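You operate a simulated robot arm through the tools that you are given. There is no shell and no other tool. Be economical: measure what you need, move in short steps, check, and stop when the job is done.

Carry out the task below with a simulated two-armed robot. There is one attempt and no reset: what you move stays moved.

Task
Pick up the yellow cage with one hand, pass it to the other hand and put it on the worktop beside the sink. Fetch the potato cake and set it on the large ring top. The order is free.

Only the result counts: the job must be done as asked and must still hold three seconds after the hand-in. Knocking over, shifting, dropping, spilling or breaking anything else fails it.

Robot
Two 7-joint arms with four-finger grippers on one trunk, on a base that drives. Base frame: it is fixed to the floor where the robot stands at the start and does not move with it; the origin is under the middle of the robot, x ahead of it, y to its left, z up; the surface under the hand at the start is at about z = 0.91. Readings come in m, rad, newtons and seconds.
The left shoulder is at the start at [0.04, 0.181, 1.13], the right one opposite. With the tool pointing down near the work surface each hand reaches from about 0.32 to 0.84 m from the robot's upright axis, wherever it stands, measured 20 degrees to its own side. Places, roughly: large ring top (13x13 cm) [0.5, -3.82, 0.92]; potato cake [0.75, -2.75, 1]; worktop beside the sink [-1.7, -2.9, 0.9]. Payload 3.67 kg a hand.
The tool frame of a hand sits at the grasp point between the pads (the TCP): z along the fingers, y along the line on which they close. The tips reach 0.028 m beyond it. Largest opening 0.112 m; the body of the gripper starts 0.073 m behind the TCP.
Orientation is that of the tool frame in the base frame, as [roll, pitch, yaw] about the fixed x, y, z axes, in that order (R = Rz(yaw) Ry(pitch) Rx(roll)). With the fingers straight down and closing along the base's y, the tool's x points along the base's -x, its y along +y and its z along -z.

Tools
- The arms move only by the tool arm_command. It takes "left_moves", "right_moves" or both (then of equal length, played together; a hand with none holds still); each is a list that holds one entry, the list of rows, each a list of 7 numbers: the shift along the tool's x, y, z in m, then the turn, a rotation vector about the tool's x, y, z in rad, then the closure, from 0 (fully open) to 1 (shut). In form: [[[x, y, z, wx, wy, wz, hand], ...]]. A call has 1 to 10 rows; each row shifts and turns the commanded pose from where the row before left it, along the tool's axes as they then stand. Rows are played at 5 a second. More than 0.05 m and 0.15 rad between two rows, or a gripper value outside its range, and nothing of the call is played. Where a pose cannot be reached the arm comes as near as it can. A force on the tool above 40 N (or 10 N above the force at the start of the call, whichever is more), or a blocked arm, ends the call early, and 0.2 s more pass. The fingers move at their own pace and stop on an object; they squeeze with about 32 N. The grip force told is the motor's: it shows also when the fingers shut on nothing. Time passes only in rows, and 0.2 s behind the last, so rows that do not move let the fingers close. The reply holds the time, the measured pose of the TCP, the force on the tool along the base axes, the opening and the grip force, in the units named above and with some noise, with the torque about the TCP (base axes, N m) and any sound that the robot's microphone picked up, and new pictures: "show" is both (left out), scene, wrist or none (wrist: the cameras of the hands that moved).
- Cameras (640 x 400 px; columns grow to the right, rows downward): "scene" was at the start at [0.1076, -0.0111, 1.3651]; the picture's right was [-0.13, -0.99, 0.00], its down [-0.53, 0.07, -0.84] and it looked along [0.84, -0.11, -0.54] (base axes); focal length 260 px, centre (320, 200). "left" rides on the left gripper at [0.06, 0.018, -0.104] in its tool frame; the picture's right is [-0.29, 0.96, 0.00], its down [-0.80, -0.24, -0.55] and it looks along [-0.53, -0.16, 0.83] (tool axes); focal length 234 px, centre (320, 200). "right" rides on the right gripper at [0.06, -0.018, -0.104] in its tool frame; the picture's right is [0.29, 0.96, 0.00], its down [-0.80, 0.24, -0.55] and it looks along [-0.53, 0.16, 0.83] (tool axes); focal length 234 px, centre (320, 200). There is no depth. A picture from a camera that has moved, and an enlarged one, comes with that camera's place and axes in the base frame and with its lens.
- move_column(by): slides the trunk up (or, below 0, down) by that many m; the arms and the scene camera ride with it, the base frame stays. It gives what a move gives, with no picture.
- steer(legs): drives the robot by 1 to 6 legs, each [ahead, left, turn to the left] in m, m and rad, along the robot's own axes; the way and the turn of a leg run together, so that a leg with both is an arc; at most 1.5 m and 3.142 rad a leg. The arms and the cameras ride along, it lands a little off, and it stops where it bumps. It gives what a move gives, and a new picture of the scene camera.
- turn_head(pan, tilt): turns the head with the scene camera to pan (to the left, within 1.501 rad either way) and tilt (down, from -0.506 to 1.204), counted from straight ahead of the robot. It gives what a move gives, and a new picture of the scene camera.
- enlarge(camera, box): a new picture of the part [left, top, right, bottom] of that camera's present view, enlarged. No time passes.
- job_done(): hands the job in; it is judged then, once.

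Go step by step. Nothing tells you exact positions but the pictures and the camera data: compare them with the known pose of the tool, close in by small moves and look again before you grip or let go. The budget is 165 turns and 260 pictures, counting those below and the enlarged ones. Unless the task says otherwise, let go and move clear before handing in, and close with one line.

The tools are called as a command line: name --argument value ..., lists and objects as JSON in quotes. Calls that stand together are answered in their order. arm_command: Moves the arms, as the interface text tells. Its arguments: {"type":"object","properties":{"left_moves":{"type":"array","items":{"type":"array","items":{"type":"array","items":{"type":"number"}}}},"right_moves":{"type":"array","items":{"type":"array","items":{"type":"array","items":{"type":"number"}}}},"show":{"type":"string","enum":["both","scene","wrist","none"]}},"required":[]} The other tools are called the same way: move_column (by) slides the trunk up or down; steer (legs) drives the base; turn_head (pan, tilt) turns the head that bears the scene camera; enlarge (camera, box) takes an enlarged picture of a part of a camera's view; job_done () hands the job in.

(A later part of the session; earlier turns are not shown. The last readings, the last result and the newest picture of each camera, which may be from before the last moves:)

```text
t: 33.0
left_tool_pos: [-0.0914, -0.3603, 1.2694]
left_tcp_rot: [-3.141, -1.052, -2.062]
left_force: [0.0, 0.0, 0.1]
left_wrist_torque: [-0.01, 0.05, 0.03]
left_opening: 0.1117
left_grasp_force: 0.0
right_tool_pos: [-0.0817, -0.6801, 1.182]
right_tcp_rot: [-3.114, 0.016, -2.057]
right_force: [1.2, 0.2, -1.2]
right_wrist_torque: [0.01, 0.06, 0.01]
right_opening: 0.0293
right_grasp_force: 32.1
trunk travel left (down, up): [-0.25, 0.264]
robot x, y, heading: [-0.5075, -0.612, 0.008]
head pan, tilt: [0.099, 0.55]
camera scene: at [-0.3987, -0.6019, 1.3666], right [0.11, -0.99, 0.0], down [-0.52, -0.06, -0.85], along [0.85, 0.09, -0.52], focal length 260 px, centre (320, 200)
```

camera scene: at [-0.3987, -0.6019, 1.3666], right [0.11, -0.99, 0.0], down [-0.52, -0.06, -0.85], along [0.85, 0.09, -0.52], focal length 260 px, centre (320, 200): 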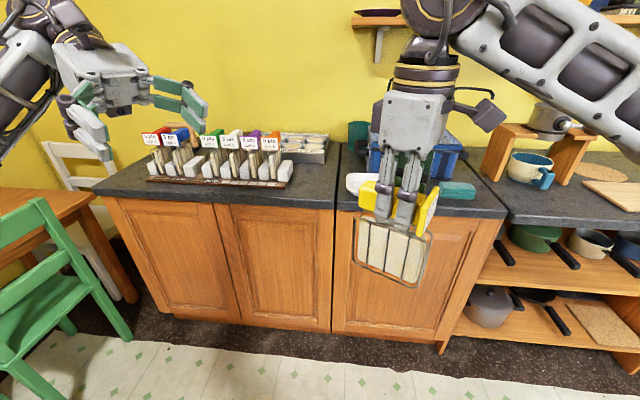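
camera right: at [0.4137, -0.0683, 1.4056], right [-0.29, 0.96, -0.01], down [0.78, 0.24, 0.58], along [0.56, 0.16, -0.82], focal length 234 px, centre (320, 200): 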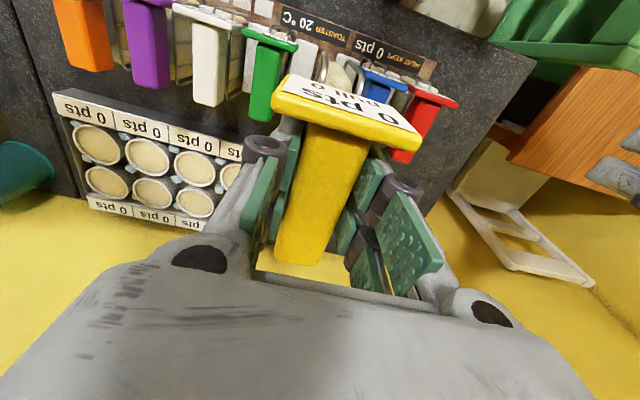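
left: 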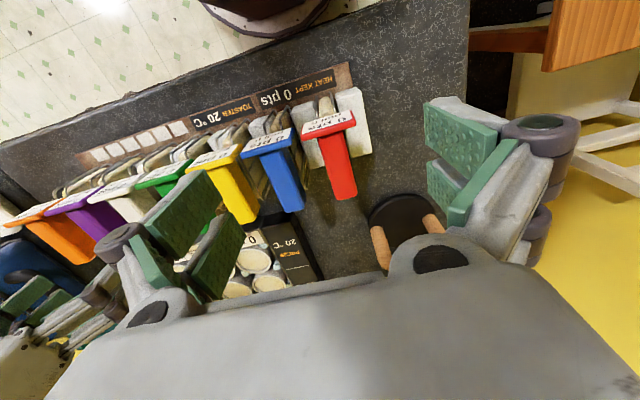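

Both hands align along the bar axis. I'll tilt the left hand to nearly horizontal and bring it to a standoff about 12 cm from the right TCP along the bar.

arm_command --left_moves '[[[0, 0, 0, 0, 0.135, 0, 0.2], [0, 0, 0, 0, 0.135, 0, 0.3], [0, 0, 0, 0, 0.13, 0, 0.3], [-0.0127, -0.032, 0.033, 0, 0, 0, 0.3], [-0.0127, -0.032, 0.033, 0, 0, 0, 0.3], [-0.0127, -0.032, 0.033, 0, 0, 0, 0.3], [-0.0127, -0.032, 0.033, 0, 0, 0, 0.3], [-0.0127, -0.031, 0.033, 0, 0, 0, 0.3], [0, 0, 0, 0, 0, 0, 0.3]]]'

enlarge --camera "scene" --box '[270, 80, 510, 300]'

```text
t: 35.0
left_tool_pos: [-0.0284, -0.5717, 1.1879]
left_tcp_rot: [-3.139, -1.451, -2.065]
left_force: [0.2, 0.7, -0.5]
left_wrist_torque: [0.02, 0.0, 0.01]
left_opening: 0.0783
left_grasp_force: 0.1
right_tool_pos: [-0.0824, -0.6787, 1.1828]
right_tcp_rot: [-3.112, 0.015, -2.059]
right_force: [0.5, 1.3, 0.1]
right_wrist_torque: [-0.01, -0.03, -0.02]
right_opening: 0.0294
right_grasp_force: 33.0
trunk travel left (down, up): [-0.25, 0.264]
robot x, y, heading: [-0.5059, -0.6129, 0.007]
head pan, tilt: [0.099, 0.55]
camera scene: at [-0.3997, -0.6017, 1.3668], right [0.11, -0.99, 0.0], down [-0.52, -0.06, -0.85], along [0.85, 0.09, -0.52], focal length 260 px, centre (320, 200)
camera left: at [0.0022, -0.4793, 1.26], right [-0.83, 0.48, -0.29], down [0.52, 0.46, -0.72], along [-0.22, -0.75, -0.63], focal length 234 px, centre (320, 200)
```

scene: 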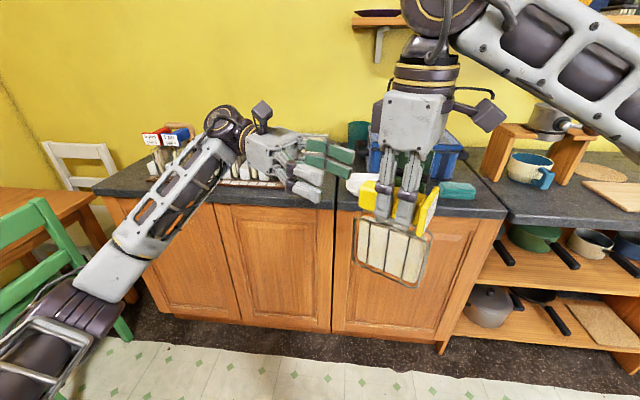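
left: 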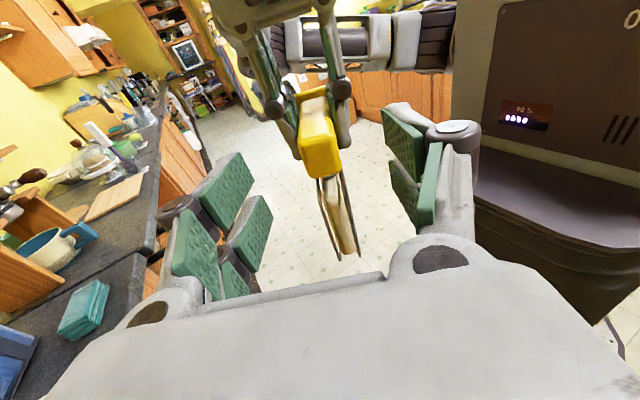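

```text
1.82 times, centred on (390, 190) of scene
camera zoom: at [-0.3997, -0.6017, 1.3668], right [0.11, -0.99, 0.0], down [-0.52, -0.06, -0.85], along [0.85, 0.09, -0.52], focal length 472 px, centre (193, 218)
```

zoom: 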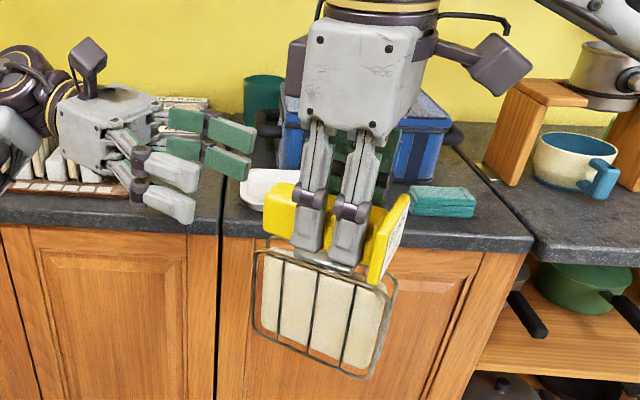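

The bar tip face is centred at z≈1.167, laterally aligned with the left gripper. I'll approach along the bar.

arm_command --left_moves '[[[-0.005, -0.002, 0.02, 0, 0, 0, 0.3], [-0.005, -0.001, 0.02, 0, 0, 0, 0.3], [0, 0, 0, 0, 0, 0, 0.3]]]'

enlarge --camera "scene" --box '[300, 80, 460, 260]'

```text
t: 35.8
left_tool_pos: [-0.0419, -0.6093, 1.1737]
left_tcp_rot: [-3.141, -1.451, -2.063]
left_force: [0.5, -0.2, -0.3]
left_wrist_torque: [-0.02, 0.01, -0.01]
left_opening: 0.0782
left_grasp_force: 0.1
right_tool_pos: [-0.0806, -0.6797, 1.1817]
right_tcp_rot: [-3.113, 0.016, -2.058]
right_force: [1.0, 0.4, -0.6]
right_wrist_torque: [0.0, 0.01, 0.01]
right_opening: 0.0291
right_grasp_force: 31.6
trunk travel left (down, up): [-0.25, 0.264]
robot x, y, heading: [-0.5075, -0.6122, 0.008]
head pan, tilt: [0.099, 0.55]
camera scene: at [-0.3991, -0.6025, 1.3667], right [0.11, -0.99, 0.0], down [-0.52, -0.06, -0.85], along [0.85, 0.09, -0.52], focal length 260 px, centre (320, 200)
camera left: at [-0.0121, -0.5158, 1.2442], right [-0.83, 0.48, -0.29], down [0.52, 0.46, -0.72], along [-0.22, -0.75, -0.63], focal length 234 px, centre (320, 200)
```

scene: 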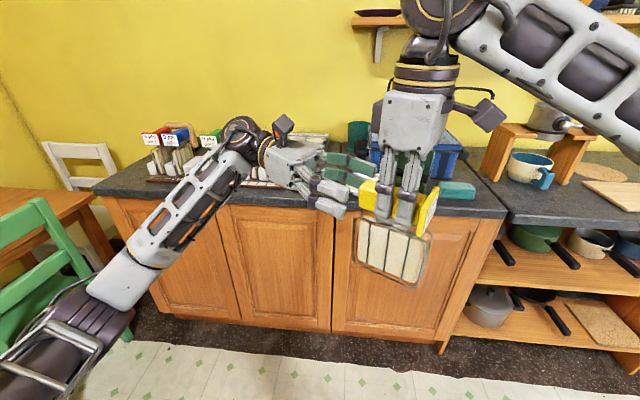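
left: 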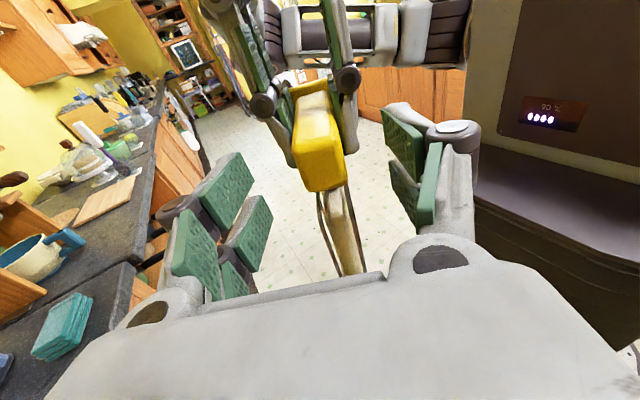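

```text
2.22 times, centred on (380, 170) of scene
camera zoom: at [-0.3991, -0.6025, 1.3667], right [0.11, -0.99, 0.0], down [-0.52, -0.06, -0.85], along [0.85, 0.09, -0.52], focal length 577 px, centre (187, 267)
```

zoom: 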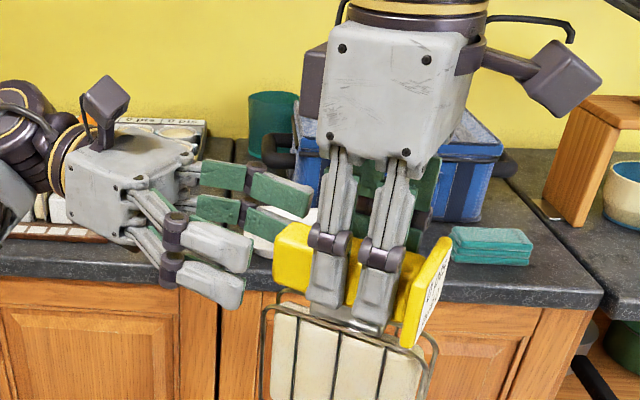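

Aligned. I'll go the last 21 mm with an early small closure, then check.

arm_command --left_moves '[[[0.001, 0, 0.011, 0, 0, 0, 0.35], [0.001, 0, 0.01, 0, 0, 0, 0.35], [0, 0, 0, 0, 0, 0, 0.35]]]'

enlarge --camera "scene" --box '[300, 80, 460, 260]'

```text
t: 36.6
left_tool_pos: [-0.0523, -0.6279, 1.1711]
left_tcp_rot: [3.138, -1.451, -2.06]
left_force: [-0.9, 0.1, 0.5]
left_wrist_torque: [-0.01, 0.01, 0.01]
left_opening: 0.0728
left_grasp_force: 0.1
right_tool_pos: [-0.0814, -0.6805, 1.1832]
right_tcp_rot: [-3.115, 0.017, -2.058]
right_force: [0.5, -0.5, -0.7]
right_wrist_torque: [0.01, -0.01, -0.02]
right_opening: 0.0292
right_grasp_force: 31.9
trunk travel left (down, up): [-0.25, 0.264]
robot x, y, heading: [-0.506, -0.6137, 0.013]
head pan, tilt: [0.099, 0.55]
camera scene: at [-0.3992, -0.6025, 1.3667], right [0.11, -0.99, 0.0], down [-0.52, -0.06, -0.85], along [0.85, 0.09, -0.52], focal length 260 px, centre (320, 200)
camera left: at [-0.0209, -0.5349, 1.2427], right [-0.83, 0.48, -0.29], down [0.52, 0.46, -0.72], along [-0.22, -0.75, -0.63], focal length 234 px, centre (320, 200)
```

scene: 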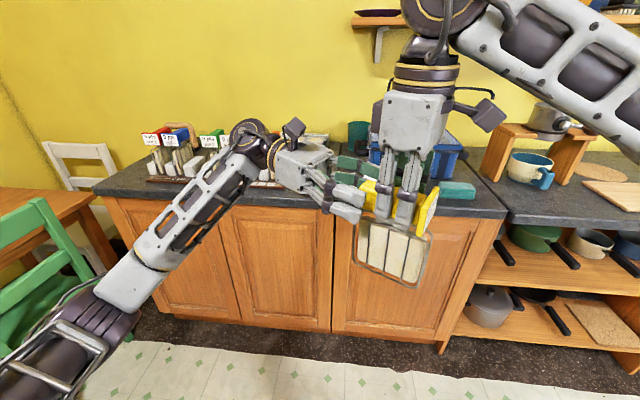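
left: 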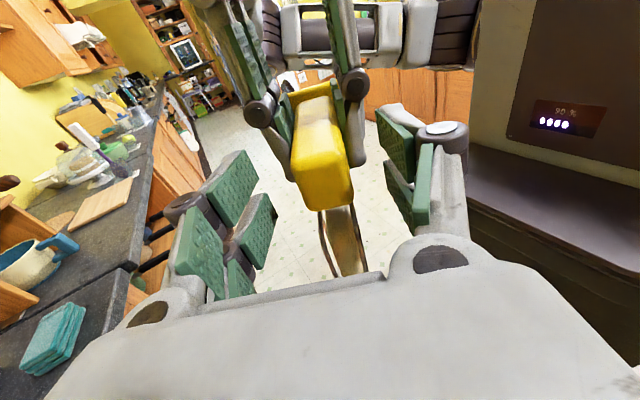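

```text
2.22 times, centred on (380, 170) of scene
camera zoom: at [-0.3992, -0.6025, 1.3667], right [0.11, -0.99, 0.0], down [-0.52, -0.06, -0.85], along [0.85, 0.09, -0.52], focal length 577 px, centre (187, 267)
```

zoom: 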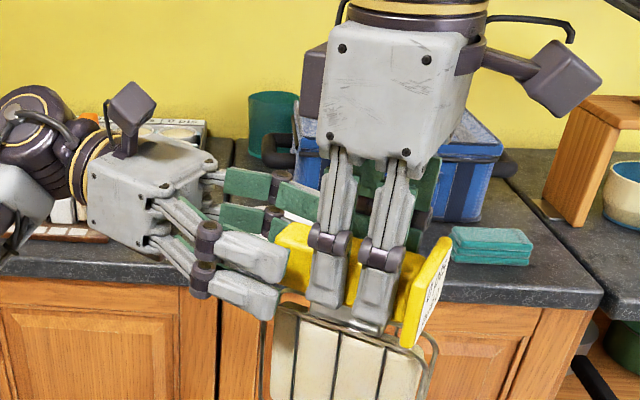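

The fingers straddle the tip with a bit of room left before the right fingers. I'll go 6 mm further and close the left hand.

arm_command --left_moves '[[[0, 0, 0.006, 0, 0, 0, 0.35], [0, 0, 0, 0, 0, 0, 0.5], [0, 0, 0, 0, 0, 0, 0.7], [0, 0, 0, 0, 0, 0, 1], [0, 0, 0, 0, 0, 0, 1], [0, 0, 0, 0, 0, 0, 1]]]'

enlarge --camera "scene" --box '[300, 80, 460, 260]'

```text
t: 38.0
left_tool_pos: [-0.0541, -0.6333, 1.1719]
left_tcp_rot: [-3.137, -1.451, -2.069]
left_force: [-7.6, 18.8, 1.6]
left_wrist_torque: [-0.15, -0.21, -0.58]
left_opening: 0.0293
left_grasp_force: 32.2
right_tool_pos: [-0.0815, -0.681, 1.182]
right_tcp_rot: [-3.114, 0.014, -2.06]
right_force: [8.6, -18.5, -1.3]
right_wrist_torque: [-0.02, 0.18, -0.28]
right_opening: 0.0293
right_grasp_force: 32.0
trunk travel left (down, up): [-0.25, 0.264]
robot x, y, heading: [-0.5082, -0.6158, 0.007]
head pan, tilt: [0.099, 0.55]
camera scene: at [-0.3993, -0.6027, 1.3667], right [0.11, -0.99, 0.0], down [-0.52, -0.06, -0.85], along [0.85, 0.09, -0.52], focal length 260 px, centre (320, 200)
camera left: at [-0.024, -0.5405, 1.2426], right [-0.83, 0.48, -0.29], down [0.52, 0.46, -0.72], along [-0.22, -0.75, -0.63], focal length 234 px, centre (320, 200)
```

scene: 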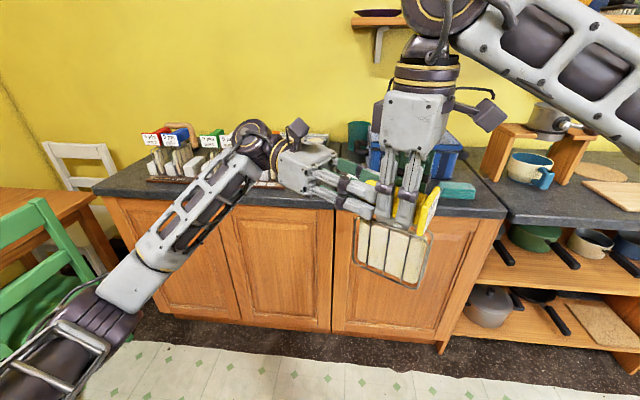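
left: 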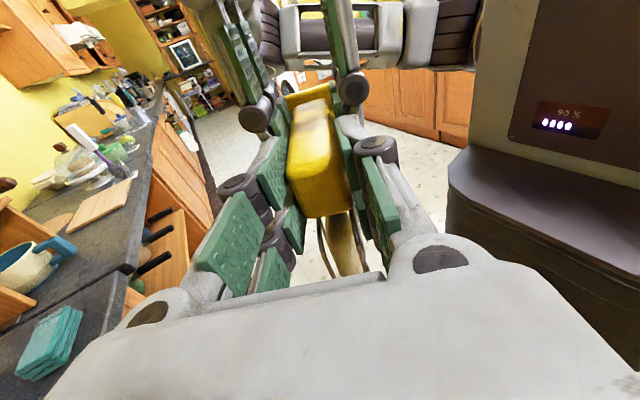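

```text
2.22 times, centred on (380, 170) of scene
camera zoom: at [-0.3993, -0.6027, 1.3667], right [0.11, -0.99, 0.0], down [-0.52, -0.06, -0.85], along [0.85, 0.09, -0.52], focal length 577 px, centre (187, 267)
```

zoom: 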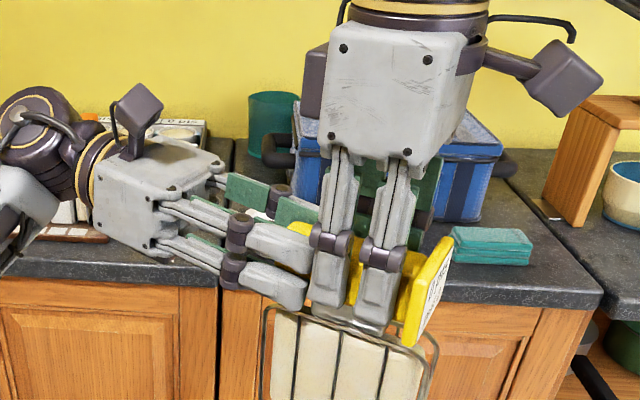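

The left hand has it (29 mm, 32 N). I'll open the right hand and withdraw it upward.

arm_command --right_moves '[[[0, 0, 0, 0, 0, 0, 0.7], [0, 0, 0, 0, 0, 0, 0.4], [0, 0, 0, 0, 0, 0, 0.4], [0, 0, -0.03, 0, 0, 0, 0.4], [0, 0, -0.04, 0, 0, 0, 0.4], [0, 0, -0.04, 0, 0, 0, 0.4], [0, 0, 0, 0, 0, 0, 0.4]]]' --left_moves '[[[0, 0, 0, 0, 0, 0, 1], [0, 0, 0, 0, 0, 0, 1], [0, 0, 0, 0, 0, 0, 1], [0, 0, 0, 0, 0, 0, 1], [0, 0, 0, 0, 0, 0, 1], [0, 0, 0, 0, 0, 0, 1], [0, 0, 0, 0, 0, 0, 1]]]'

```text
t: 39.6
left_tool_pos: [-0.0529, -0.6327, 1.1708]
left_tcp_rot: [3.136, -1.451, -2.055]
left_force: [-0.2, 0.2, -1.2]
left_wrist_torque: [0.01, -0.03, -0.02]
left_opening: 0.0293
left_grasp_force: 31.9
right_tool_pos: [-0.0854, -0.6807, 1.2958]
right_tcp_rot: [-3.115, 0.015, -2.06]
right_force: [0.5, 0.7, 0.1]
right_wrist_torque: [0.03, -0.02, -0.02]
right_opening: 0.0671
right_grasp_force: 0.0
trunk travel left (down, up): [-0.25, 0.264]
robot x, y, heading: [-0.5078, -0.6114, 0.001]
head pan, tilt: [0.099, 0.55]
camera scene: at [-0.3985, -0.603, 1.3666], right [0.11, -0.99, 0.0], down [-0.52, -0.06, -0.85], along [0.85, 0.09, -0.52], focal length 260 px, centre (320, 200)
camera right: at [-0.0993, -0.7422, 1.3993], right [-0.98, 0.19, -0.03], down [0.14, 0.82, 0.56], along [0.13, 0.54, -0.83], focal length 234 px, centre (320, 200)
camera left: at [-0.0229, -0.5411, 1.2418], right [-0.83, 0.48, -0.29], down [0.52, 0.46, -0.72], along [-0.22, -0.75, -0.63], focal length 234 px, centre (320, 200)
```

scene: 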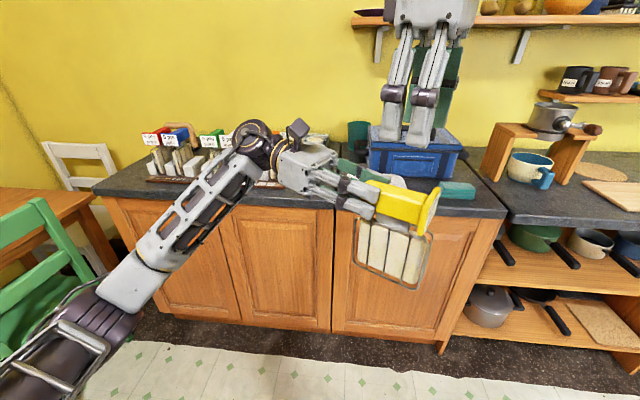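
right: 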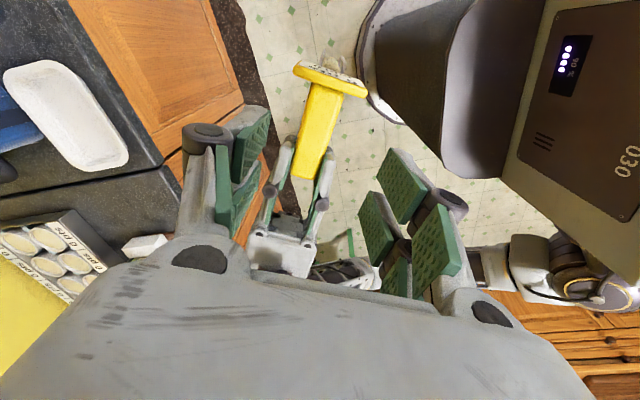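
left: 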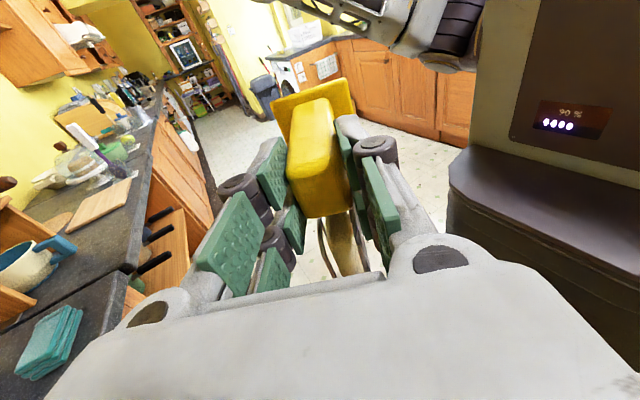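

The handover worked. I'll pull the right hand in a bit, then turn right to look toward the sink side.

steer --legs '[[0, 0, -1.57]]'

turn_head --pan -0.5 --tilt 0.3

turn_head --pan 0.5 --tilt 0.3

```text
t: 44.1
left_tool_pos: [-0.5139, -1.0663, 1.1709]
left_tcp_rot: [3.14, -1.45, 2.683]
left_force: [1.0, 0.0, -0.4]
left_wrist_torque: [-0.01, -0.01, 0.0]
left_opening: 0.0296
left_grasp_force: 31.9
right_tool_pos: [-0.5622, -1.037, 1.2963]
right_tcp_rot: [-3.114, 0.016, 2.686]
right_force: [0.7, 0.4, 0.0]
right_wrist_torque: [-0.02, 0.01, 0.0]
right_opening: 0.0669
right_grasp_force: 0.1
trunk travel left (down, up): [-0.25, 0.264]
robot x, y, heading: [-0.5099, -0.6117, -1.532]
head pan, tilt: [0.099, 0.55]
camera scene: at [-0.4958, -0.7218, 1.3667], right [-0.99, -0.14, 0.0], down [-0.07, 0.52, -0.85], along [0.12, -0.84, -0.52], focal length 260 px, centre (320, 200)
```

scene: 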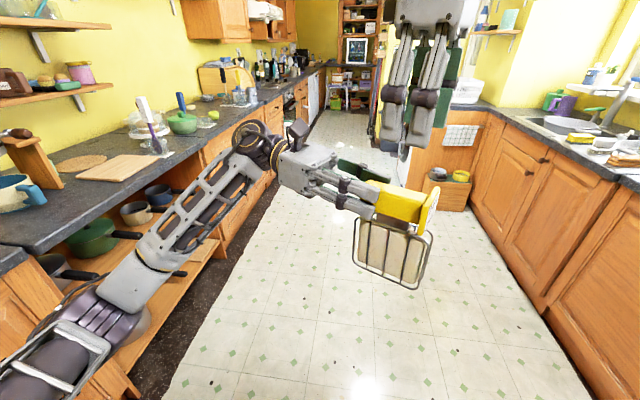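

```text
t: 45.1
left_tool_pos: [-0.5141, -1.0676, 1.172]
left_tcp_rot: [3.14, -1.451, 2.682]
left_force: [0.4, 0.6, -0.1]
left_wrist_torque: [-0.03, -0.04, 0.03]
left_opening: 0.0293
left_grasp_force: 32.4
right_tool_pos: [-0.5617, -1.0361, 1.2954]
right_tcp_rot: [-3.113, 0.016, 2.685]
right_force: [0.5, 0.4, 0.6]
right_wrist_torque: [0.01, 0.01, -0.01]
right_opening: 0.0671
right_grasp_force: 0.0
trunk travel left (down, up): [-0.25, 0.264]
robot x, y, heading: [-0.5058, -0.6112, -1.531]
head pan, tilt: [-0.499, 0.3]
camera scene: at [-0.5495, -0.7166, 1.3897], right [-0.9, 0.44, 0.0], down [0.13, 0.27, -0.96], along [-0.42, -0.86, -0.3], focal length 260 px, centre (320, 200)
```

scene: 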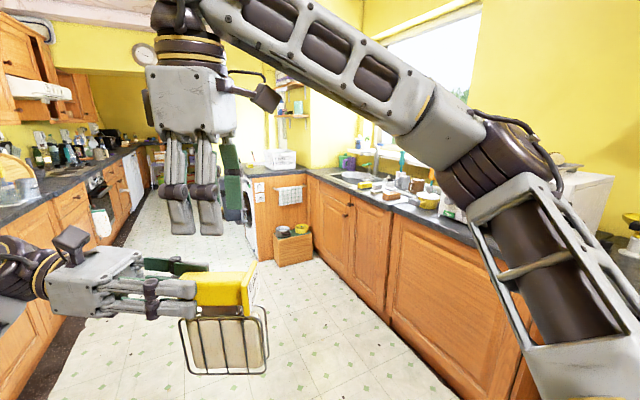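

```text
t: 46.4
left_tool_pos: [-0.5147, -1.0678, 1.1711]
left_tcp_rot: [3.141, -1.449, 2.682]
left_force: [0.5, 0.1, -0.6]
left_wrist_torque: [-0.03, -0.01, 0.0]
left_opening: 0.0291
left_grasp_force: 31.8
right_tool_pos: [-0.5634, -1.0367, 1.2943]
right_tcp_rot: [-3.113, 0.015, 2.686]
right_force: [1.0, -0.5, -0.2]
right_wrist_torque: [0.0, 0.02, -0.02]
right_opening: 0.0671
right_grasp_force: 0.2
trunk travel left (down, up): [-0.25, 0.264]
robot x, y, heading: [-0.5072, -0.6128, -1.533]
head pan, tilt: [0.499, 0.3]
camera scene: at [-0.4603, -0.713, 1.3897], right [-0.86, -0.51, 0.0], down [-0.15, 0.25, -0.96], along [0.49, -0.82, -0.3], focal length 260 px, centre (320, 200)
```

scene: 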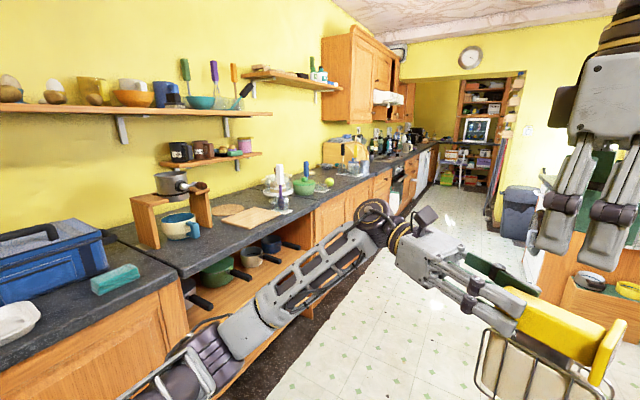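

The sink is at around (−1.77, −2.5), and the target spot is just beyond it near the inner corner. I'll drive forward 1.2 m and look again.

steer --legs '[[1.2, -0.1, -0.04]]'

turn_head --pan -0.9 --tilt 0.45

```text
t: 52.8
left_tool_pos: [-0.6647, -2.2967, 1.1716]
left_tcp_rot: [3.139, -1.45, 2.594]
left_force: [-0.4, 0.1, 1.0]
left_wrist_torque: [-0.01, -0.04, 0.01]
left_opening: 0.0289
left_grasp_force: 31.9
right_tool_pos: [-0.7074, -2.2607, 1.2947]
right_tcp_rot: [-3.114, 0.015, 2.596]
right_force: [0.4, 0.0, 0.1]
right_wrist_torque: [0.01, 0.01, 0.01]
right_opening: 0.0673
right_grasp_force: 0.1
trunk travel left (down, up): [-0.25, 0.264]
robot x, y, heading: [-0.6103, -1.8435, -1.617]
head pan, tilt: [0.499, 0.3]
camera scene: at [-0.578, -1.9478, 1.3897], right [-0.9, -0.43, 0.0], down [-0.13, 0.27, -0.96], along [0.41, -0.86, -0.3], focal length 260 px, centre (320, 200)
```

scene: 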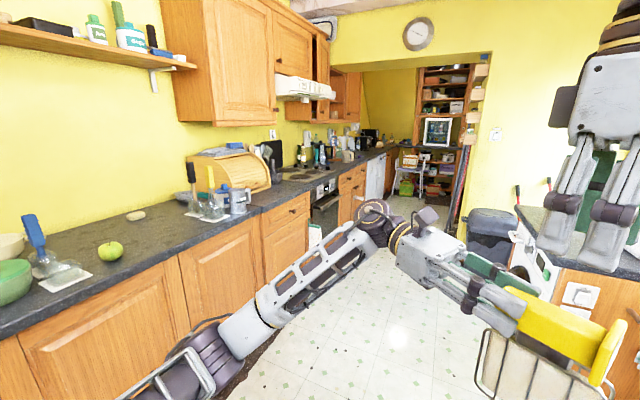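

```text
t: 54.3
left_tool_pos: [-0.663, -2.2956, 1.171]
left_tcp_rot: [3.14, -1.451, 2.592]
left_force: [-0.2, 0.3, -0.7]
left_wrist_torque: [0.03, -0.03, -0.01]
left_opening: 0.0294
left_grasp_force: 32.2
right_tool_pos: [-0.7089, -2.2618, 1.2949]
right_tcp_rot: [-3.113, 0.016, 2.596]
right_force: [0.2, -0.2, -0.5]
right_wrist_torque: [0.0, -0.02, 0.02]
right_opening: 0.0671
right_grasp_force: 0.0
trunk travel left (down, up): [-0.25, 0.264]
robot x, y, heading: [-0.6141, -1.8453, -1.617]
head pan, tilt: [-0.901, 0.45]
camera scene: at [-0.6933, -1.9169, 1.3758], right [-0.58, 0.81, 0.0], down [0.35, 0.25, -0.9], along [-0.73, -0.52, -0.44], focal length 260 px, centre (320, 200)
```

scene: 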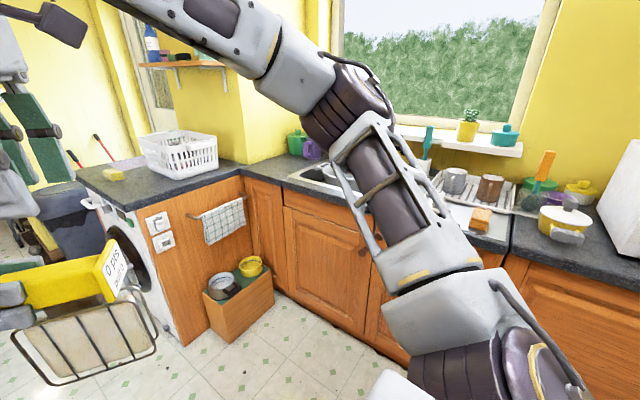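

I've located the target corner area, between the basket and the cups. Before driving in, I'll move the right hand out to the right and turn the left hand to point forward, so the cage is ahead of it.

arm_command --right_moves '[[[0.043, -0.022, 0, 0, 0, 0, 0.4], [0.043, -0.022, 0, 0, 0, 0, 0.4], [0.043, -0.022, 0, 0, 0, 0, 0.4], [0.043, -0.022, 0, 0, 0, 0, 0.4], [0, 0, 0, 0, 0, 0.14, 0.4], [0, 0, 0, 0, 0, 0.14, 0.4], [0, 0, 0, 0, 0, 0.14, 0.4], [0, 0, 0, 0, 0, 0.14, 0.4], [0, 0, 0, 0, 0, 0.14, 0.4], [0, 0, 0, 0, 0, 0.14, 0.4]]]' --left_moves '[[[-0.004, 0.0178, -0.0329, 0, 0, 0, 1], [-0.004, 0.0178, -0.0329, 0, 0, 0, 1], [-0.004, 0.0178, -0.0329, 0, 0, 0, 1], [-0.004, 0.0178, -0.0329, 0, 0, 0, 1], [0, 0, 0, 0.139, 0, -0.0168, 1], [0, 0, 0, 0.139, 0, -0.0168, 1], [0, 0, 0, 0.139, 0, -0.0168, 1], [0, 0, 0, 0.139, 0, -0.0168, 1], [0, 0, 0, 0.139, 0, -0.0168, 1], [0, 0, 0, 0.139, 0, -0.0168, 1]]]' --show "none"

turn_head --pan 0 --tilt 0.5

```text
t: 56.5
left_tool_pos: [-0.5127, -2.3028, 1.1723]
left_tcp_rot: [-3.133, -1.45, -2.86]
left_force: [1.1, 0.0, -1.1]
left_wrist_torque: [-0.02, -0.08, 0.07]
left_opening: 0.0295
left_grasp_force: 31.4
right_tool_pos: [-0.8378, -2.202, 1.256]
right_tcp_rot: [-3.135, 0.031, 1.755]
right_force: [-0.1, 0.5, -0.3]
right_wrist_torque: [-0.02, 0.02, 0.0]
right_opening: 0.0675
right_grasp_force: 0.0
right hand out of reach, approached as far as the arm can: row 2, 3, 4
trunk travel left (down, up): [-0.25, 0.264]
robot x, y, heading: [-0.6147, -1.8431, -1.626]
head pan, tilt: [-0.901, 0.45]
```

```text
t: 57.7
left_tool_pos: [-0.5136, -2.304, 1.1714]
left_tcp_rot: [-3.139, -1.45, -2.856]
left_force: [0.6, 0.2, -0.8]
left_wrist_torque: [0.01, -0.01, 0.01]
left_opening: 0.0292
left_grasp_force: 32.2
right_tool_pos: [-0.8382, -2.2043, 1.2545]
right_tcp_rot: [-3.135, 0.03, 1.756]
right_force: [-0.4, 0.0, -0.2]
right_wrist_torque: [0.04, -0.03, -0.03]
right_opening: 0.0673
right_grasp_force: 0.1
trunk travel left (down, up): [-0.25, 0.264]
robot x, y, heading: [-0.618, -1.8424, -1.623]
head pan, tilt: [0.0, 0.499]
camera scene: at [-0.6232, -1.9543, 1.3713], right [-1.0, 0.05, 0.0], down [0.02, 0.48, -0.88], along [-0.04, -0.88, -0.48], focal length 260 px, centre (320, 200)
```

scene: 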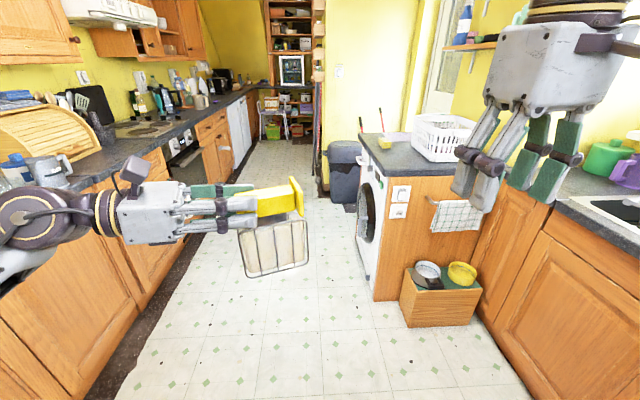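

It turns well. I'll continue turning the left hand to point forward.

arm_command --left_moves '[[[0, 0, 0, 0.139, 0, -0.0168, 1], [0, 0, 0, 0.139, 0, -0.0168, 1], [0, 0, 0, 0.139, 0, -0.0168, 1], [0, 0, 0, 0.139, 0, -0.0168, 1], [0, 0, 0, 0.139, 0, -0.0168, 1], [0, 0, 0, 0.139, 0, -0.0168, 1], [0, 0, 0, 0.139, 0, -0.0168, 1], [0, 0, 0, 0.139, 0, -0.0168, 1]]]' --show "scene"

```text
t: 59.5
left_tool_pos: [-0.5167, -2.3784, 1.1928]
left_tcp_rot: [3.139, -1.454, -1.728]
left_force: [-0.6, -0.1, -0.5]
left_wrist_torque: [0.07, 0.01, -0.02]
left_opening: 0.0293
left_grasp_force: 31.7
left hand out of reach, approached as far as the arm can: row 3, 4, 5, 6, 7
right_tool_pos: [-0.8387, -2.2046, 1.2546]
right_tcp_rot: [-3.135, 0.03, 1.754]
right_force: [-1.0, -0.1, 0.2]
right_wrist_torque: [0.03, 0.02, 0.03]
right_opening: 0.0671
right_grasp_force: 0.1
trunk travel left (down, up): [-0.25, 0.264]
robot x, y, heading: [-0.6133, -1.8407, -1.625]
head pan, tilt: [0.0, 0.499]
camera scene: at [-0.6233, -1.9546, 1.3715], right [-1.0, 0.05, 0.0], down [0.02, 0.48, -0.88], along [-0.04, -0.88, -0.48], focal length 260 px, centre (320, 200)
```

scene: 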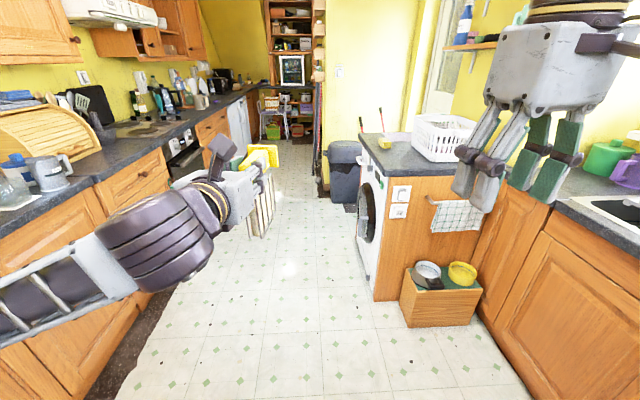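

The left hand now points ahead with the cage in front. I'll turn right to face the sink corner and approach in stages.

steer --legs '[[0, 0, -0.94], [0.35, 0.26, 0]]'

turn_head --pan 0.05 --tilt 0.6

```text
t: 64.8
left_tool_pos: [-1.1315, -2.6517, 1.1909]
left_tcp_rot: [-3.135, -1.45, -2.674]
left_force: [-0.5, -0.5, -0.7]
left_wrist_torque: [0.04, -0.01, -0.03]
left_opening: 0.0292
left_grasp_force: 31.6
right_tool_pos: [-1.1832, -2.2881, 1.2544]
right_tcp_rot: [-3.134, 0.032, 0.82]
right_force: [0.1, -0.7, 0.4]
right_wrist_torque: [-0.03, 0.0, -0.01]
right_opening: 0.0673
right_grasp_force: 0.1
trunk travel left (down, up): [-0.25, 0.264]
robot x, y, heading: [-0.7593, -2.2542, -2.557]
head pan, tilt: [0.0, 0.499]
camera scene: at [-0.8562, -2.3144, 1.3713], right [-0.55, 0.83, 0.0], down [0.4, 0.26, -0.88], along [-0.73, -0.48, -0.48], focal length 260 px, centre (320, 200)
```

scene: 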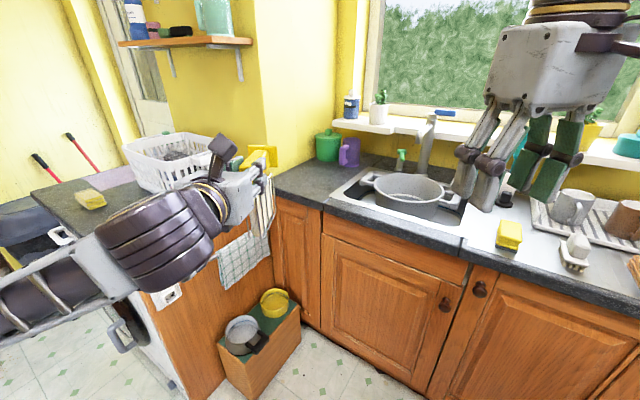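

```text
t: 65.5
left_tool_pos: [-1.1322, -2.6503, 1.1928]
left_tcp_rot: [-3.137, -1.45, -2.673]
left_force: [0.3, -0.3, -0.9]
left_wrist_torque: [0.02, -0.03, -0.03]
left_opening: 0.0291
left_grasp_force: 31.6
right_tool_pos: [-1.1835, -2.2891, 1.2553]
right_tcp_rot: [-3.135, 0.033, 0.821]
right_force: [-0.3, 0.3, -0.9]
right_wrist_torque: [0.03, 0.0, -0.01]
right_opening: 0.0671
right_grasp_force: 0.1
trunk travel left (down, up): [-0.25, 0.264]
robot x, y, heading: [-0.7632, -2.2522, -2.557]
head pan, tilt: [0.051, 0.6]
camera scene: at [-0.8514, -2.3166, 1.3622], right [-0.59, 0.8, 0.0], down [0.45, 0.34, -0.83], along [-0.66, -0.49, -0.57], focal length 260 px, centre (320, 200)
```

scene: 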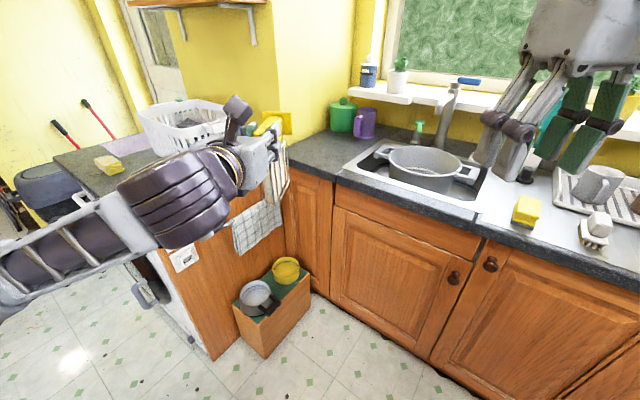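

The free worktop to the left of the sink is confirmed around (−1.65, −2.92). I'll drive 0.34 m closer.

steer --legs '[[0.34, 0.05, 0]]'

enlarge --camera "left" --box '[0, 0, 640, 400]'

```text
t: 67.7
left_tool_pos: [-1.3853, -2.8748, 1.1925]
left_tcp_rot: [-3.136, -1.449, -2.681]
left_force: [-1.1, -0.3, 0.0]
left_wrist_torque: [-0.02, -0.01, -0.03]
left_opening: 0.0291
left_grasp_force: 31.9
right_tool_pos: [-1.4345, -2.5127, 1.2557]
right_tcp_rot: [-3.136, 0.03, 0.814]
right_force: [0.0, -0.8, 0.1]
right_wrist_torque: [0.03, -0.02, 0.01]
right_opening: 0.0672
right_grasp_force: 0.1
trunk travel left (down, up): [-0.25, 0.264]
robot x, y, heading: [-1.0151, -2.4808, -2.558]
head pan, tilt: [0.051, 0.6]
camera scene: at [-1.1026, -2.5428, 1.3622], right [-0.59, 0.81, 0.0], down [0.46, 0.33, -0.82], along [-0.67, -0.49, -0.57], focal length 260 px, centre (320, 200)
```

scene: 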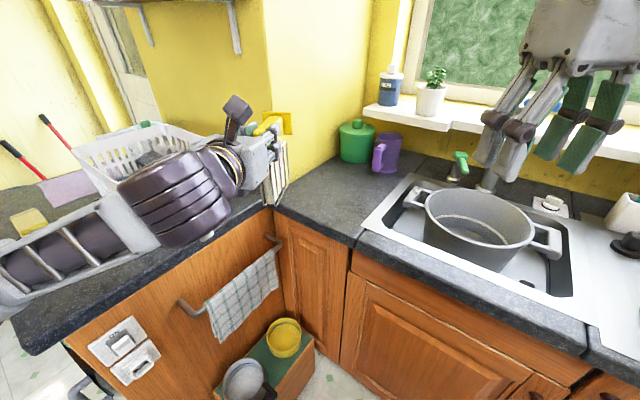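

```text
1.00 times, centred on (320, 200) of left (not enlarged: the box is as wide or as high as the picture)
camera zoom: at [-1.3071, -2.8155, 1.2631], right [-0.4, 0.87, -0.29], down [0.68, 0.08, -0.73], along [-0.61, -0.49, -0.63], focal length 234 px, centre (320, 200)
```

zoom: 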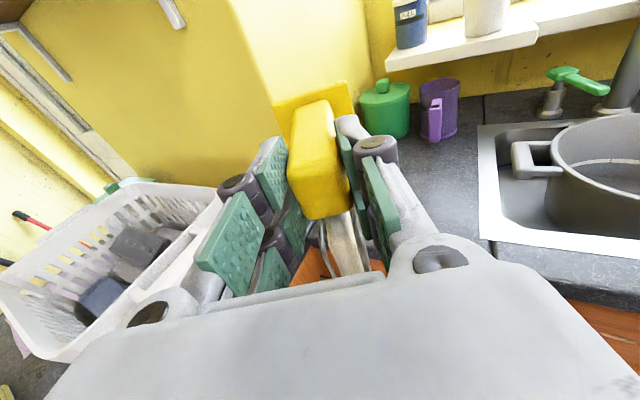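

I'll extend the left hand toward the spot at the present height.

arm_command --left_moves '[[[0.005, 0.0173, 0.0414, 0, 0, 0, 1], [0.005, 0.0173, 0.0414, 0, 0, 0, 1], [0.005, 0.0173, 0.0414, 0, 0, 0, 1], [0.005, 0.0173, 0.0414, 0, 0, 0, 1], [0.005, 0.0173, 0.0414, 0, 0, 0, 1], [0, 0, 0, 0, 0, 0, 1]]]'

```text
t: 69.1
left_tool_pos: [-1.609, -2.8896, 1.1931]
left_tcp_rot: [-3.139, -1.452, -2.68]
left_force: [0.4, 0.3, -1.0]
left_wrist_torque: [0.01, -0.04, -0.03]
left_opening: 0.0295
left_grasp_force: 32.1
right_tool_pos: [-1.4343, -2.5122, 1.2556]
right_tcp_rot: [-3.135, 0.033, 0.811]
right_force: [0.1, -0.7, -0.2]
right_wrist_torque: [0.01, 0.04, 0.0]
right_opening: 0.0667
right_grasp_force: 0.1
trunk travel left (down, up): [-0.25, 0.264]
robot x, y, heading: [-1.0104, -2.4814, -2.562]
head pan, tilt: [0.051, 0.6]
camera scene: at [-1.1012, -2.5428, 1.3623], right [-0.59, 0.81, 0.0], down [0.46, 0.33, -0.83], along [-0.67, -0.49, -0.56], focal length 260 px, centre (320, 200)
camera left: at [-1.5306, -2.8297, 1.2639], right [-0.4, 0.87, -0.29], down [0.68, 0.08, -0.73], along [-0.61, -0.49, -0.63], focal length 234 px, centre (320, 200)
```

scene: 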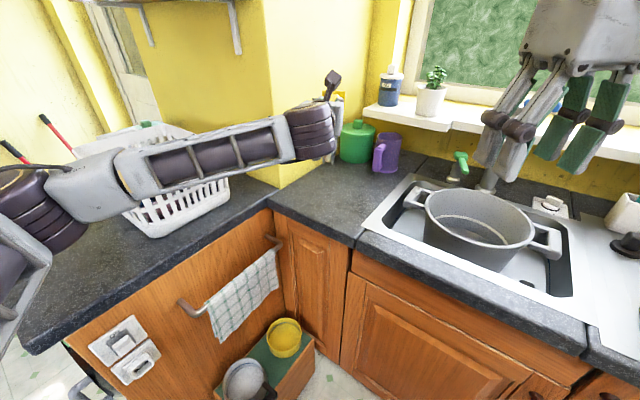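
left: 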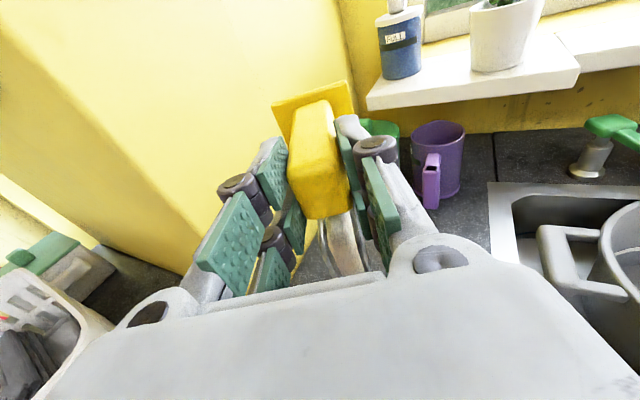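

I'm over the spot with clear margins to the pillar and sink. The cage bottom should touch at TCP z≈1.05, so I'll lower to about 1.075 first.

arm_command --left_moves '[[[-0.0298, 0, 0.0036, 0, 0, 0, 1], [-0.0298, 0, 0.0036, 0, 0, 0, 1], [-0.0298, 0, 0.0036, 0, 0, 0, 1], [-0.025, 0, 0.003, 0, 0, 0, 1], [0, 0, 0, 0, 0, 0, 1]]]'

enlarge --camera "right" --box '[0, 0, 640, 400]'

```text
t: 70.3
left_tool_pos: [-1.6085, -2.8901, 1.0765]
left_tcp_rot: [-3.138, -1.449, -2.676]
left_force: [0.1, 0.2, -0.7]
left_wrist_torque: [0.0, -0.02, -0.01]
left_opening: 0.0291
left_grasp_force: 32.3
right_tool_pos: [-1.4338, -2.5121, 1.2542]
right_tcp_rot: [-3.136, 0.031, 0.814]
right_force: [0.1, -0.4, 0.1]
right_wrist_torque: [0.04, 0.02, -0.03]
right_opening: 0.0673
right_grasp_force: 0.1
trunk travel left (down, up): [-0.25, 0.264]
robot x, y, heading: [-1.0123, -2.4774, -2.564]
head pan, tilt: [0.051, 0.6]
camera scene: at [-1.102, -2.5431, 1.3622], right [-0.59, 0.81, 0.0], down [0.46, 0.33, -0.82], along [-0.67, -0.49, -0.57], focal length 260 px, centre (320, 200)
camera left: at [-1.5295, -2.8314, 1.148], right [-0.4, 0.87, -0.29], down [0.68, 0.08, -0.73], along [-0.61, -0.49, -0.63], focal length 234 px, centre (320, 200)
```

scene: 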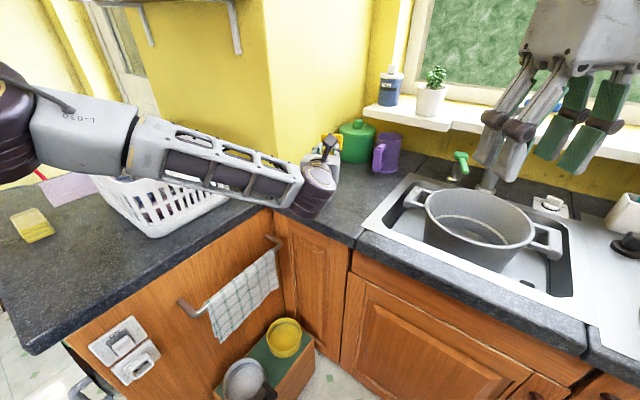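
left: 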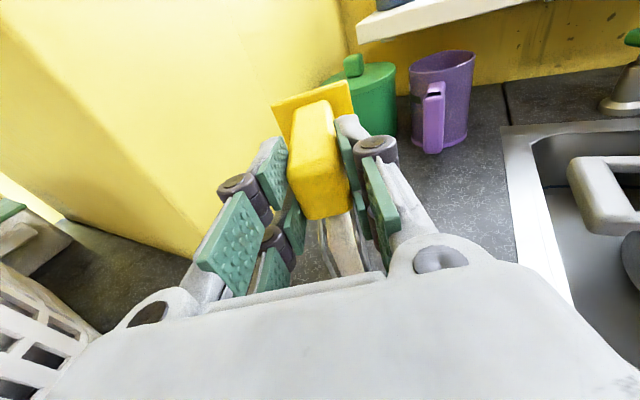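

```text
1.00 times, centred on (320, 200) of right (not enlarged: the box is as wide or as high as the picture)
camera zoom: at [-1.4025, -2.4546, 1.358], right [0.89, -0.45, -0.02], down [-0.36, -0.73, 0.58], along [-0.27, -0.51, -0.82], focal length 234 px, centre (320, 200)
```

zoom: 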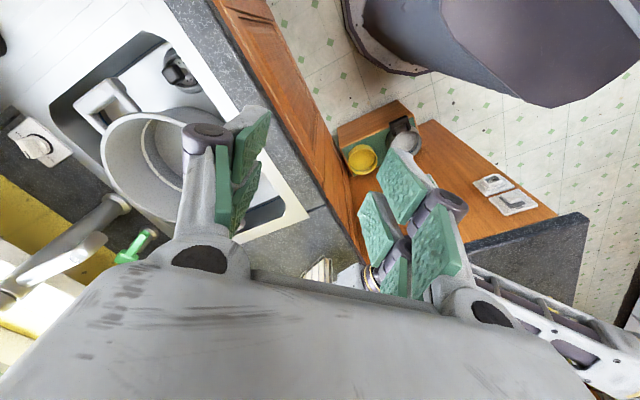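

Clear all round. I'll lower in 5 mm steps until I feel contact.

arm_command --left_moves '[[[-0.005, 0, 0.0006, 0, 0, 0, 1], [-0.005, 0, 0.0006, 0, 0, 0, 1], [-0.005, 0, 0.0006, 0, 0, 0, 1], [0, 0, 0, 0, 0, 0, 1]]]' --show "none"

arm_command --left_moves '[[[-0.004, 0, 0.0005, 0, 0, 0, 1], [-0.004, 0, 0.0005, 0, 0, 0, 1], [0, 0, 0, 0, 0, 0, 1]]]' --show "none"

```text
t: 71.3
left_tool_pos: [-1.6102, -2.8907, 1.0633]
left_tcp_rot: [-3.137, -1.453, -2.682]
left_force: [0.9, 0.7, -0.8]
left_wrist_torque: [0.0, -0.02, 0.02]
left_opening: 0.0293
left_grasp_force: 31.8
right_tool_pos: [-1.4345, -2.5131, 1.2558]
right_tcp_rot: [-3.134, 0.032, 0.813]
right_force: [-0.4, -0.5, 0.2]
right_wrist_torque: [-0.01, 0.0, -0.02]
right_opening: 0.0672
right_grasp_force: 0.0
trunk travel left (down, up): [-0.25, 0.264]
robot x, y, heading: [-1.0121, -2.4792, -2.56]
head pan, tilt: [0.051, 0.6]
```

```text
t: 72.1
left_tool_pos: [-1.6097, -2.8908, 1.0554]
left_tcp_rot: [-3.131, -1.454, -2.685]
left_force: [-0.4, 0.3, -1.4]
left_wrist_torque: [0.0, -0.05, 0.02]
left_opening: 0.029
left_grasp_force: 31.7
right_tool_pos: [-1.435, -2.5118, 1.2558]
right_tcp_rot: [-3.134, 0.031, 0.812]
right_force: [0.8, -0.5, 0.0]
right_wrist_torque: [-0.02, 0.01, -0.01]
right_opening: 0.0673
right_grasp_force: 0.1
trunk travel left (down, up): [-0.25, 0.264]
robot x, y, heading: [-1.0113, -2.4763, -2.561]
head pan, tilt: [0.051, 0.6]
```

arm_command --left_moves '[[[-0.004, 0, 0.0005, 0, 0, 0, 1], [-0.004, 0, 0.0005, 0, 0, 0, 1], [0, 0, 0, 0, 0, 0, 1]]]' --show "none"

arm_command --left_moves '[[[-0.004, 0, 0.0005, 0, 0, 0, 1], [-0.004, 0, 0.0005, 0, 0, 0, 1], [0, 0, 0, 0, 0, 0, 1]]]' --show "scene"

enlarge --camera "left" --box '[180, 60, 460, 300]'

```text
t: 72.9
left_tool_pos: [-1.6102, -2.8904, 1.0533]
left_tcp_rot: [-3.141, -1.462, -2.671]
left_force: [-1.7, -1.1, 28.4]
left_wrist_torque: [-0.25, 0.32, 0.0]
left_opening: 0.0294
left_grasp_force: 32.3
right_tool_pos: [-1.4322, -2.5107, 1.2553]
right_tcp_rot: [-3.135, 0.032, 0.814]
right_force: [-0.3, -0.7, 0.5]
right_wrist_torque: [-0.02, 0.0, 0.01]
right_opening: 0.0671
right_grasp_force: 0.1
trunk travel left (down, up): [-0.25, 0.264]
robot x, y, heading: [-1.0146, -2.4789, -2.56]
head pan, tilt: [0.051, 0.6]
```

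```text
t: 73.7
left_tool_pos: [-1.6089, -2.8884, 1.0428]
left_tcp_rot: [-3.131, -1.459, -2.686]
left_force: [-0.3, -2.3, 29.7]
left_wrist_torque: [-0.44, 0.6, 0.07]
left_opening: 0.0293
left_grasp_force: 32.0
right_tool_pos: [-1.4308, -2.512, 1.2562]
right_tcp_rot: [-3.134, 0.034, 0.813]
right_force: [0.0, -0.2, 0.1]
right_wrist_torque: [0.04, -0.01, 0.0]
right_opening: 0.0674
right_grasp_force: 0.0
trunk travel left (down, up): [-0.25, 0.264]
robot x, y, heading: [-1.0132, -2.4787, -2.565]
head pan, tilt: [0.051, 0.6]
camera scene: at [-1.0993, -2.5407, 1.3626], right [-0.59, 0.81, 0.0], down [0.45, 0.33, -0.83], along [-0.67, -0.49, -0.56], focal length 260 px, centre (320, 200)
```

scene: 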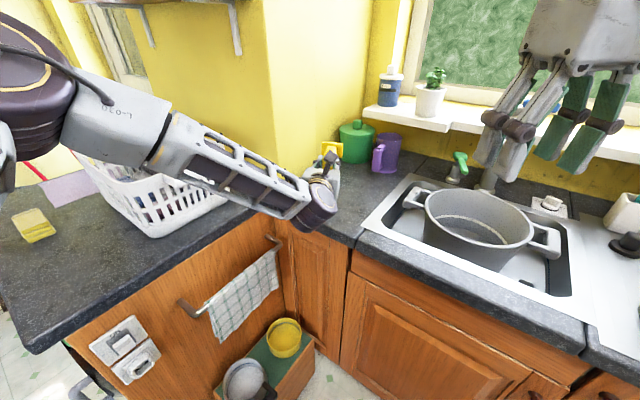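

```text
1.67 times, centred on (320, 180) of left
camera zoom: at [-1.5305, -2.8294, 1.1127], right [-0.4, 0.87, -0.29], down [0.68, 0.07, -0.73], along [-0.61, -0.49, -0.62], focal length 390 px, centre (320, 233)
```

zoom: 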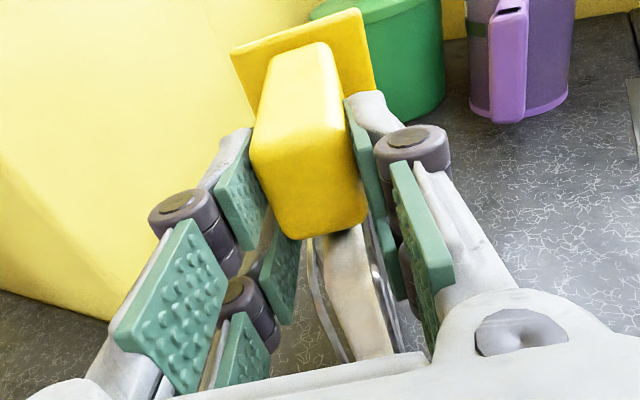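

Contact was felt and the cage stands on the worktop. I'll unload the downward push, then open slightly and see whether it stands.

arm_command --left_moves '[[[0.004, 0, -0.0005, 0, 0, 0, 1], [0, 0, 0, 0, 0, 0, 1]]]' --show "none"

arm_command --left_moves '[[[0, 0, 0, 0, 0, 0, 0.71], [0, 0, 0, 0, 0, 0, 0.68], [0, 0, 0, 0, 0, 0, 0.66], [0, 0, 0, 0, 0, 0, 0.66], [0, 0, 0, 0, 0, 0, 0.66]]]' --show "wrist"

```text
t: 74.3
left_tool_pos: [-1.61, -2.8896, 1.0418]
left_tcp_rot: [-3.128, -1.452, -2.688]
left_force: [0.4, -0.6, 17.2]
left_wrist_torque: [-0.33, 0.74, 0.02]
left_opening: 0.029
left_grasp_force: 31.7
right_tool_pos: [-1.4329, -2.5112, 1.2558]
right_tcp_rot: [-3.134, 0.033, 0.814]
right_force: [0.4, -0.1, -0.4]
right_wrist_torque: [0.03, -0.01, 0.02]
right_opening: 0.0673
right_grasp_force: 0.0
trunk travel left (down, up): [-0.25, 0.264]
robot x, y, heading: [-1.0135, -2.4794, -2.563]
head pan, tilt: [0.051, 0.6]
```

```text
t: 75.5
left_tool_pos: [-1.6114, -2.8904, 1.0426]
left_tcp_rot: [-3.134, -1.45, -2.682]
left_force: [0.1, -0.1, -0.7]
left_wrist_torque: [0.0, 0.01, 0.01]
left_opening: 0.0384
left_grasp_force: 0.0
right_tool_pos: [-1.435, -2.5113, 1.2549]
right_tcp_rot: [-3.136, 0.031, 0.812]
right_force: [-0.7, -0.8, 0.3]
right_wrist_torque: [-0.02, -0.01, 0.01]
right_opening: 0.0671
right_grasp_force: 0.0
trunk travel left (down, up): [-0.25, 0.264]
robot x, y, heading: [-1.0126, -2.4801, -2.561]
head pan, tilt: [0.051, 0.6]
camera left: at [-1.5323, -2.8316, 1.1131], right [-0.4, 0.87, -0.29], down [0.68, 0.08, -0.73], along [-0.61, -0.49, -0.63], focal length 234 px, centre (320, 200)
```

left: 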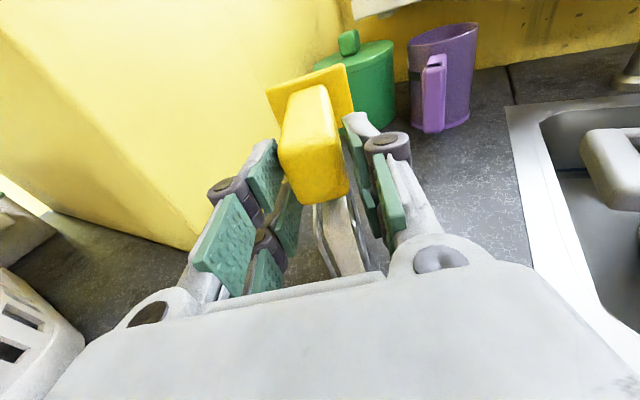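

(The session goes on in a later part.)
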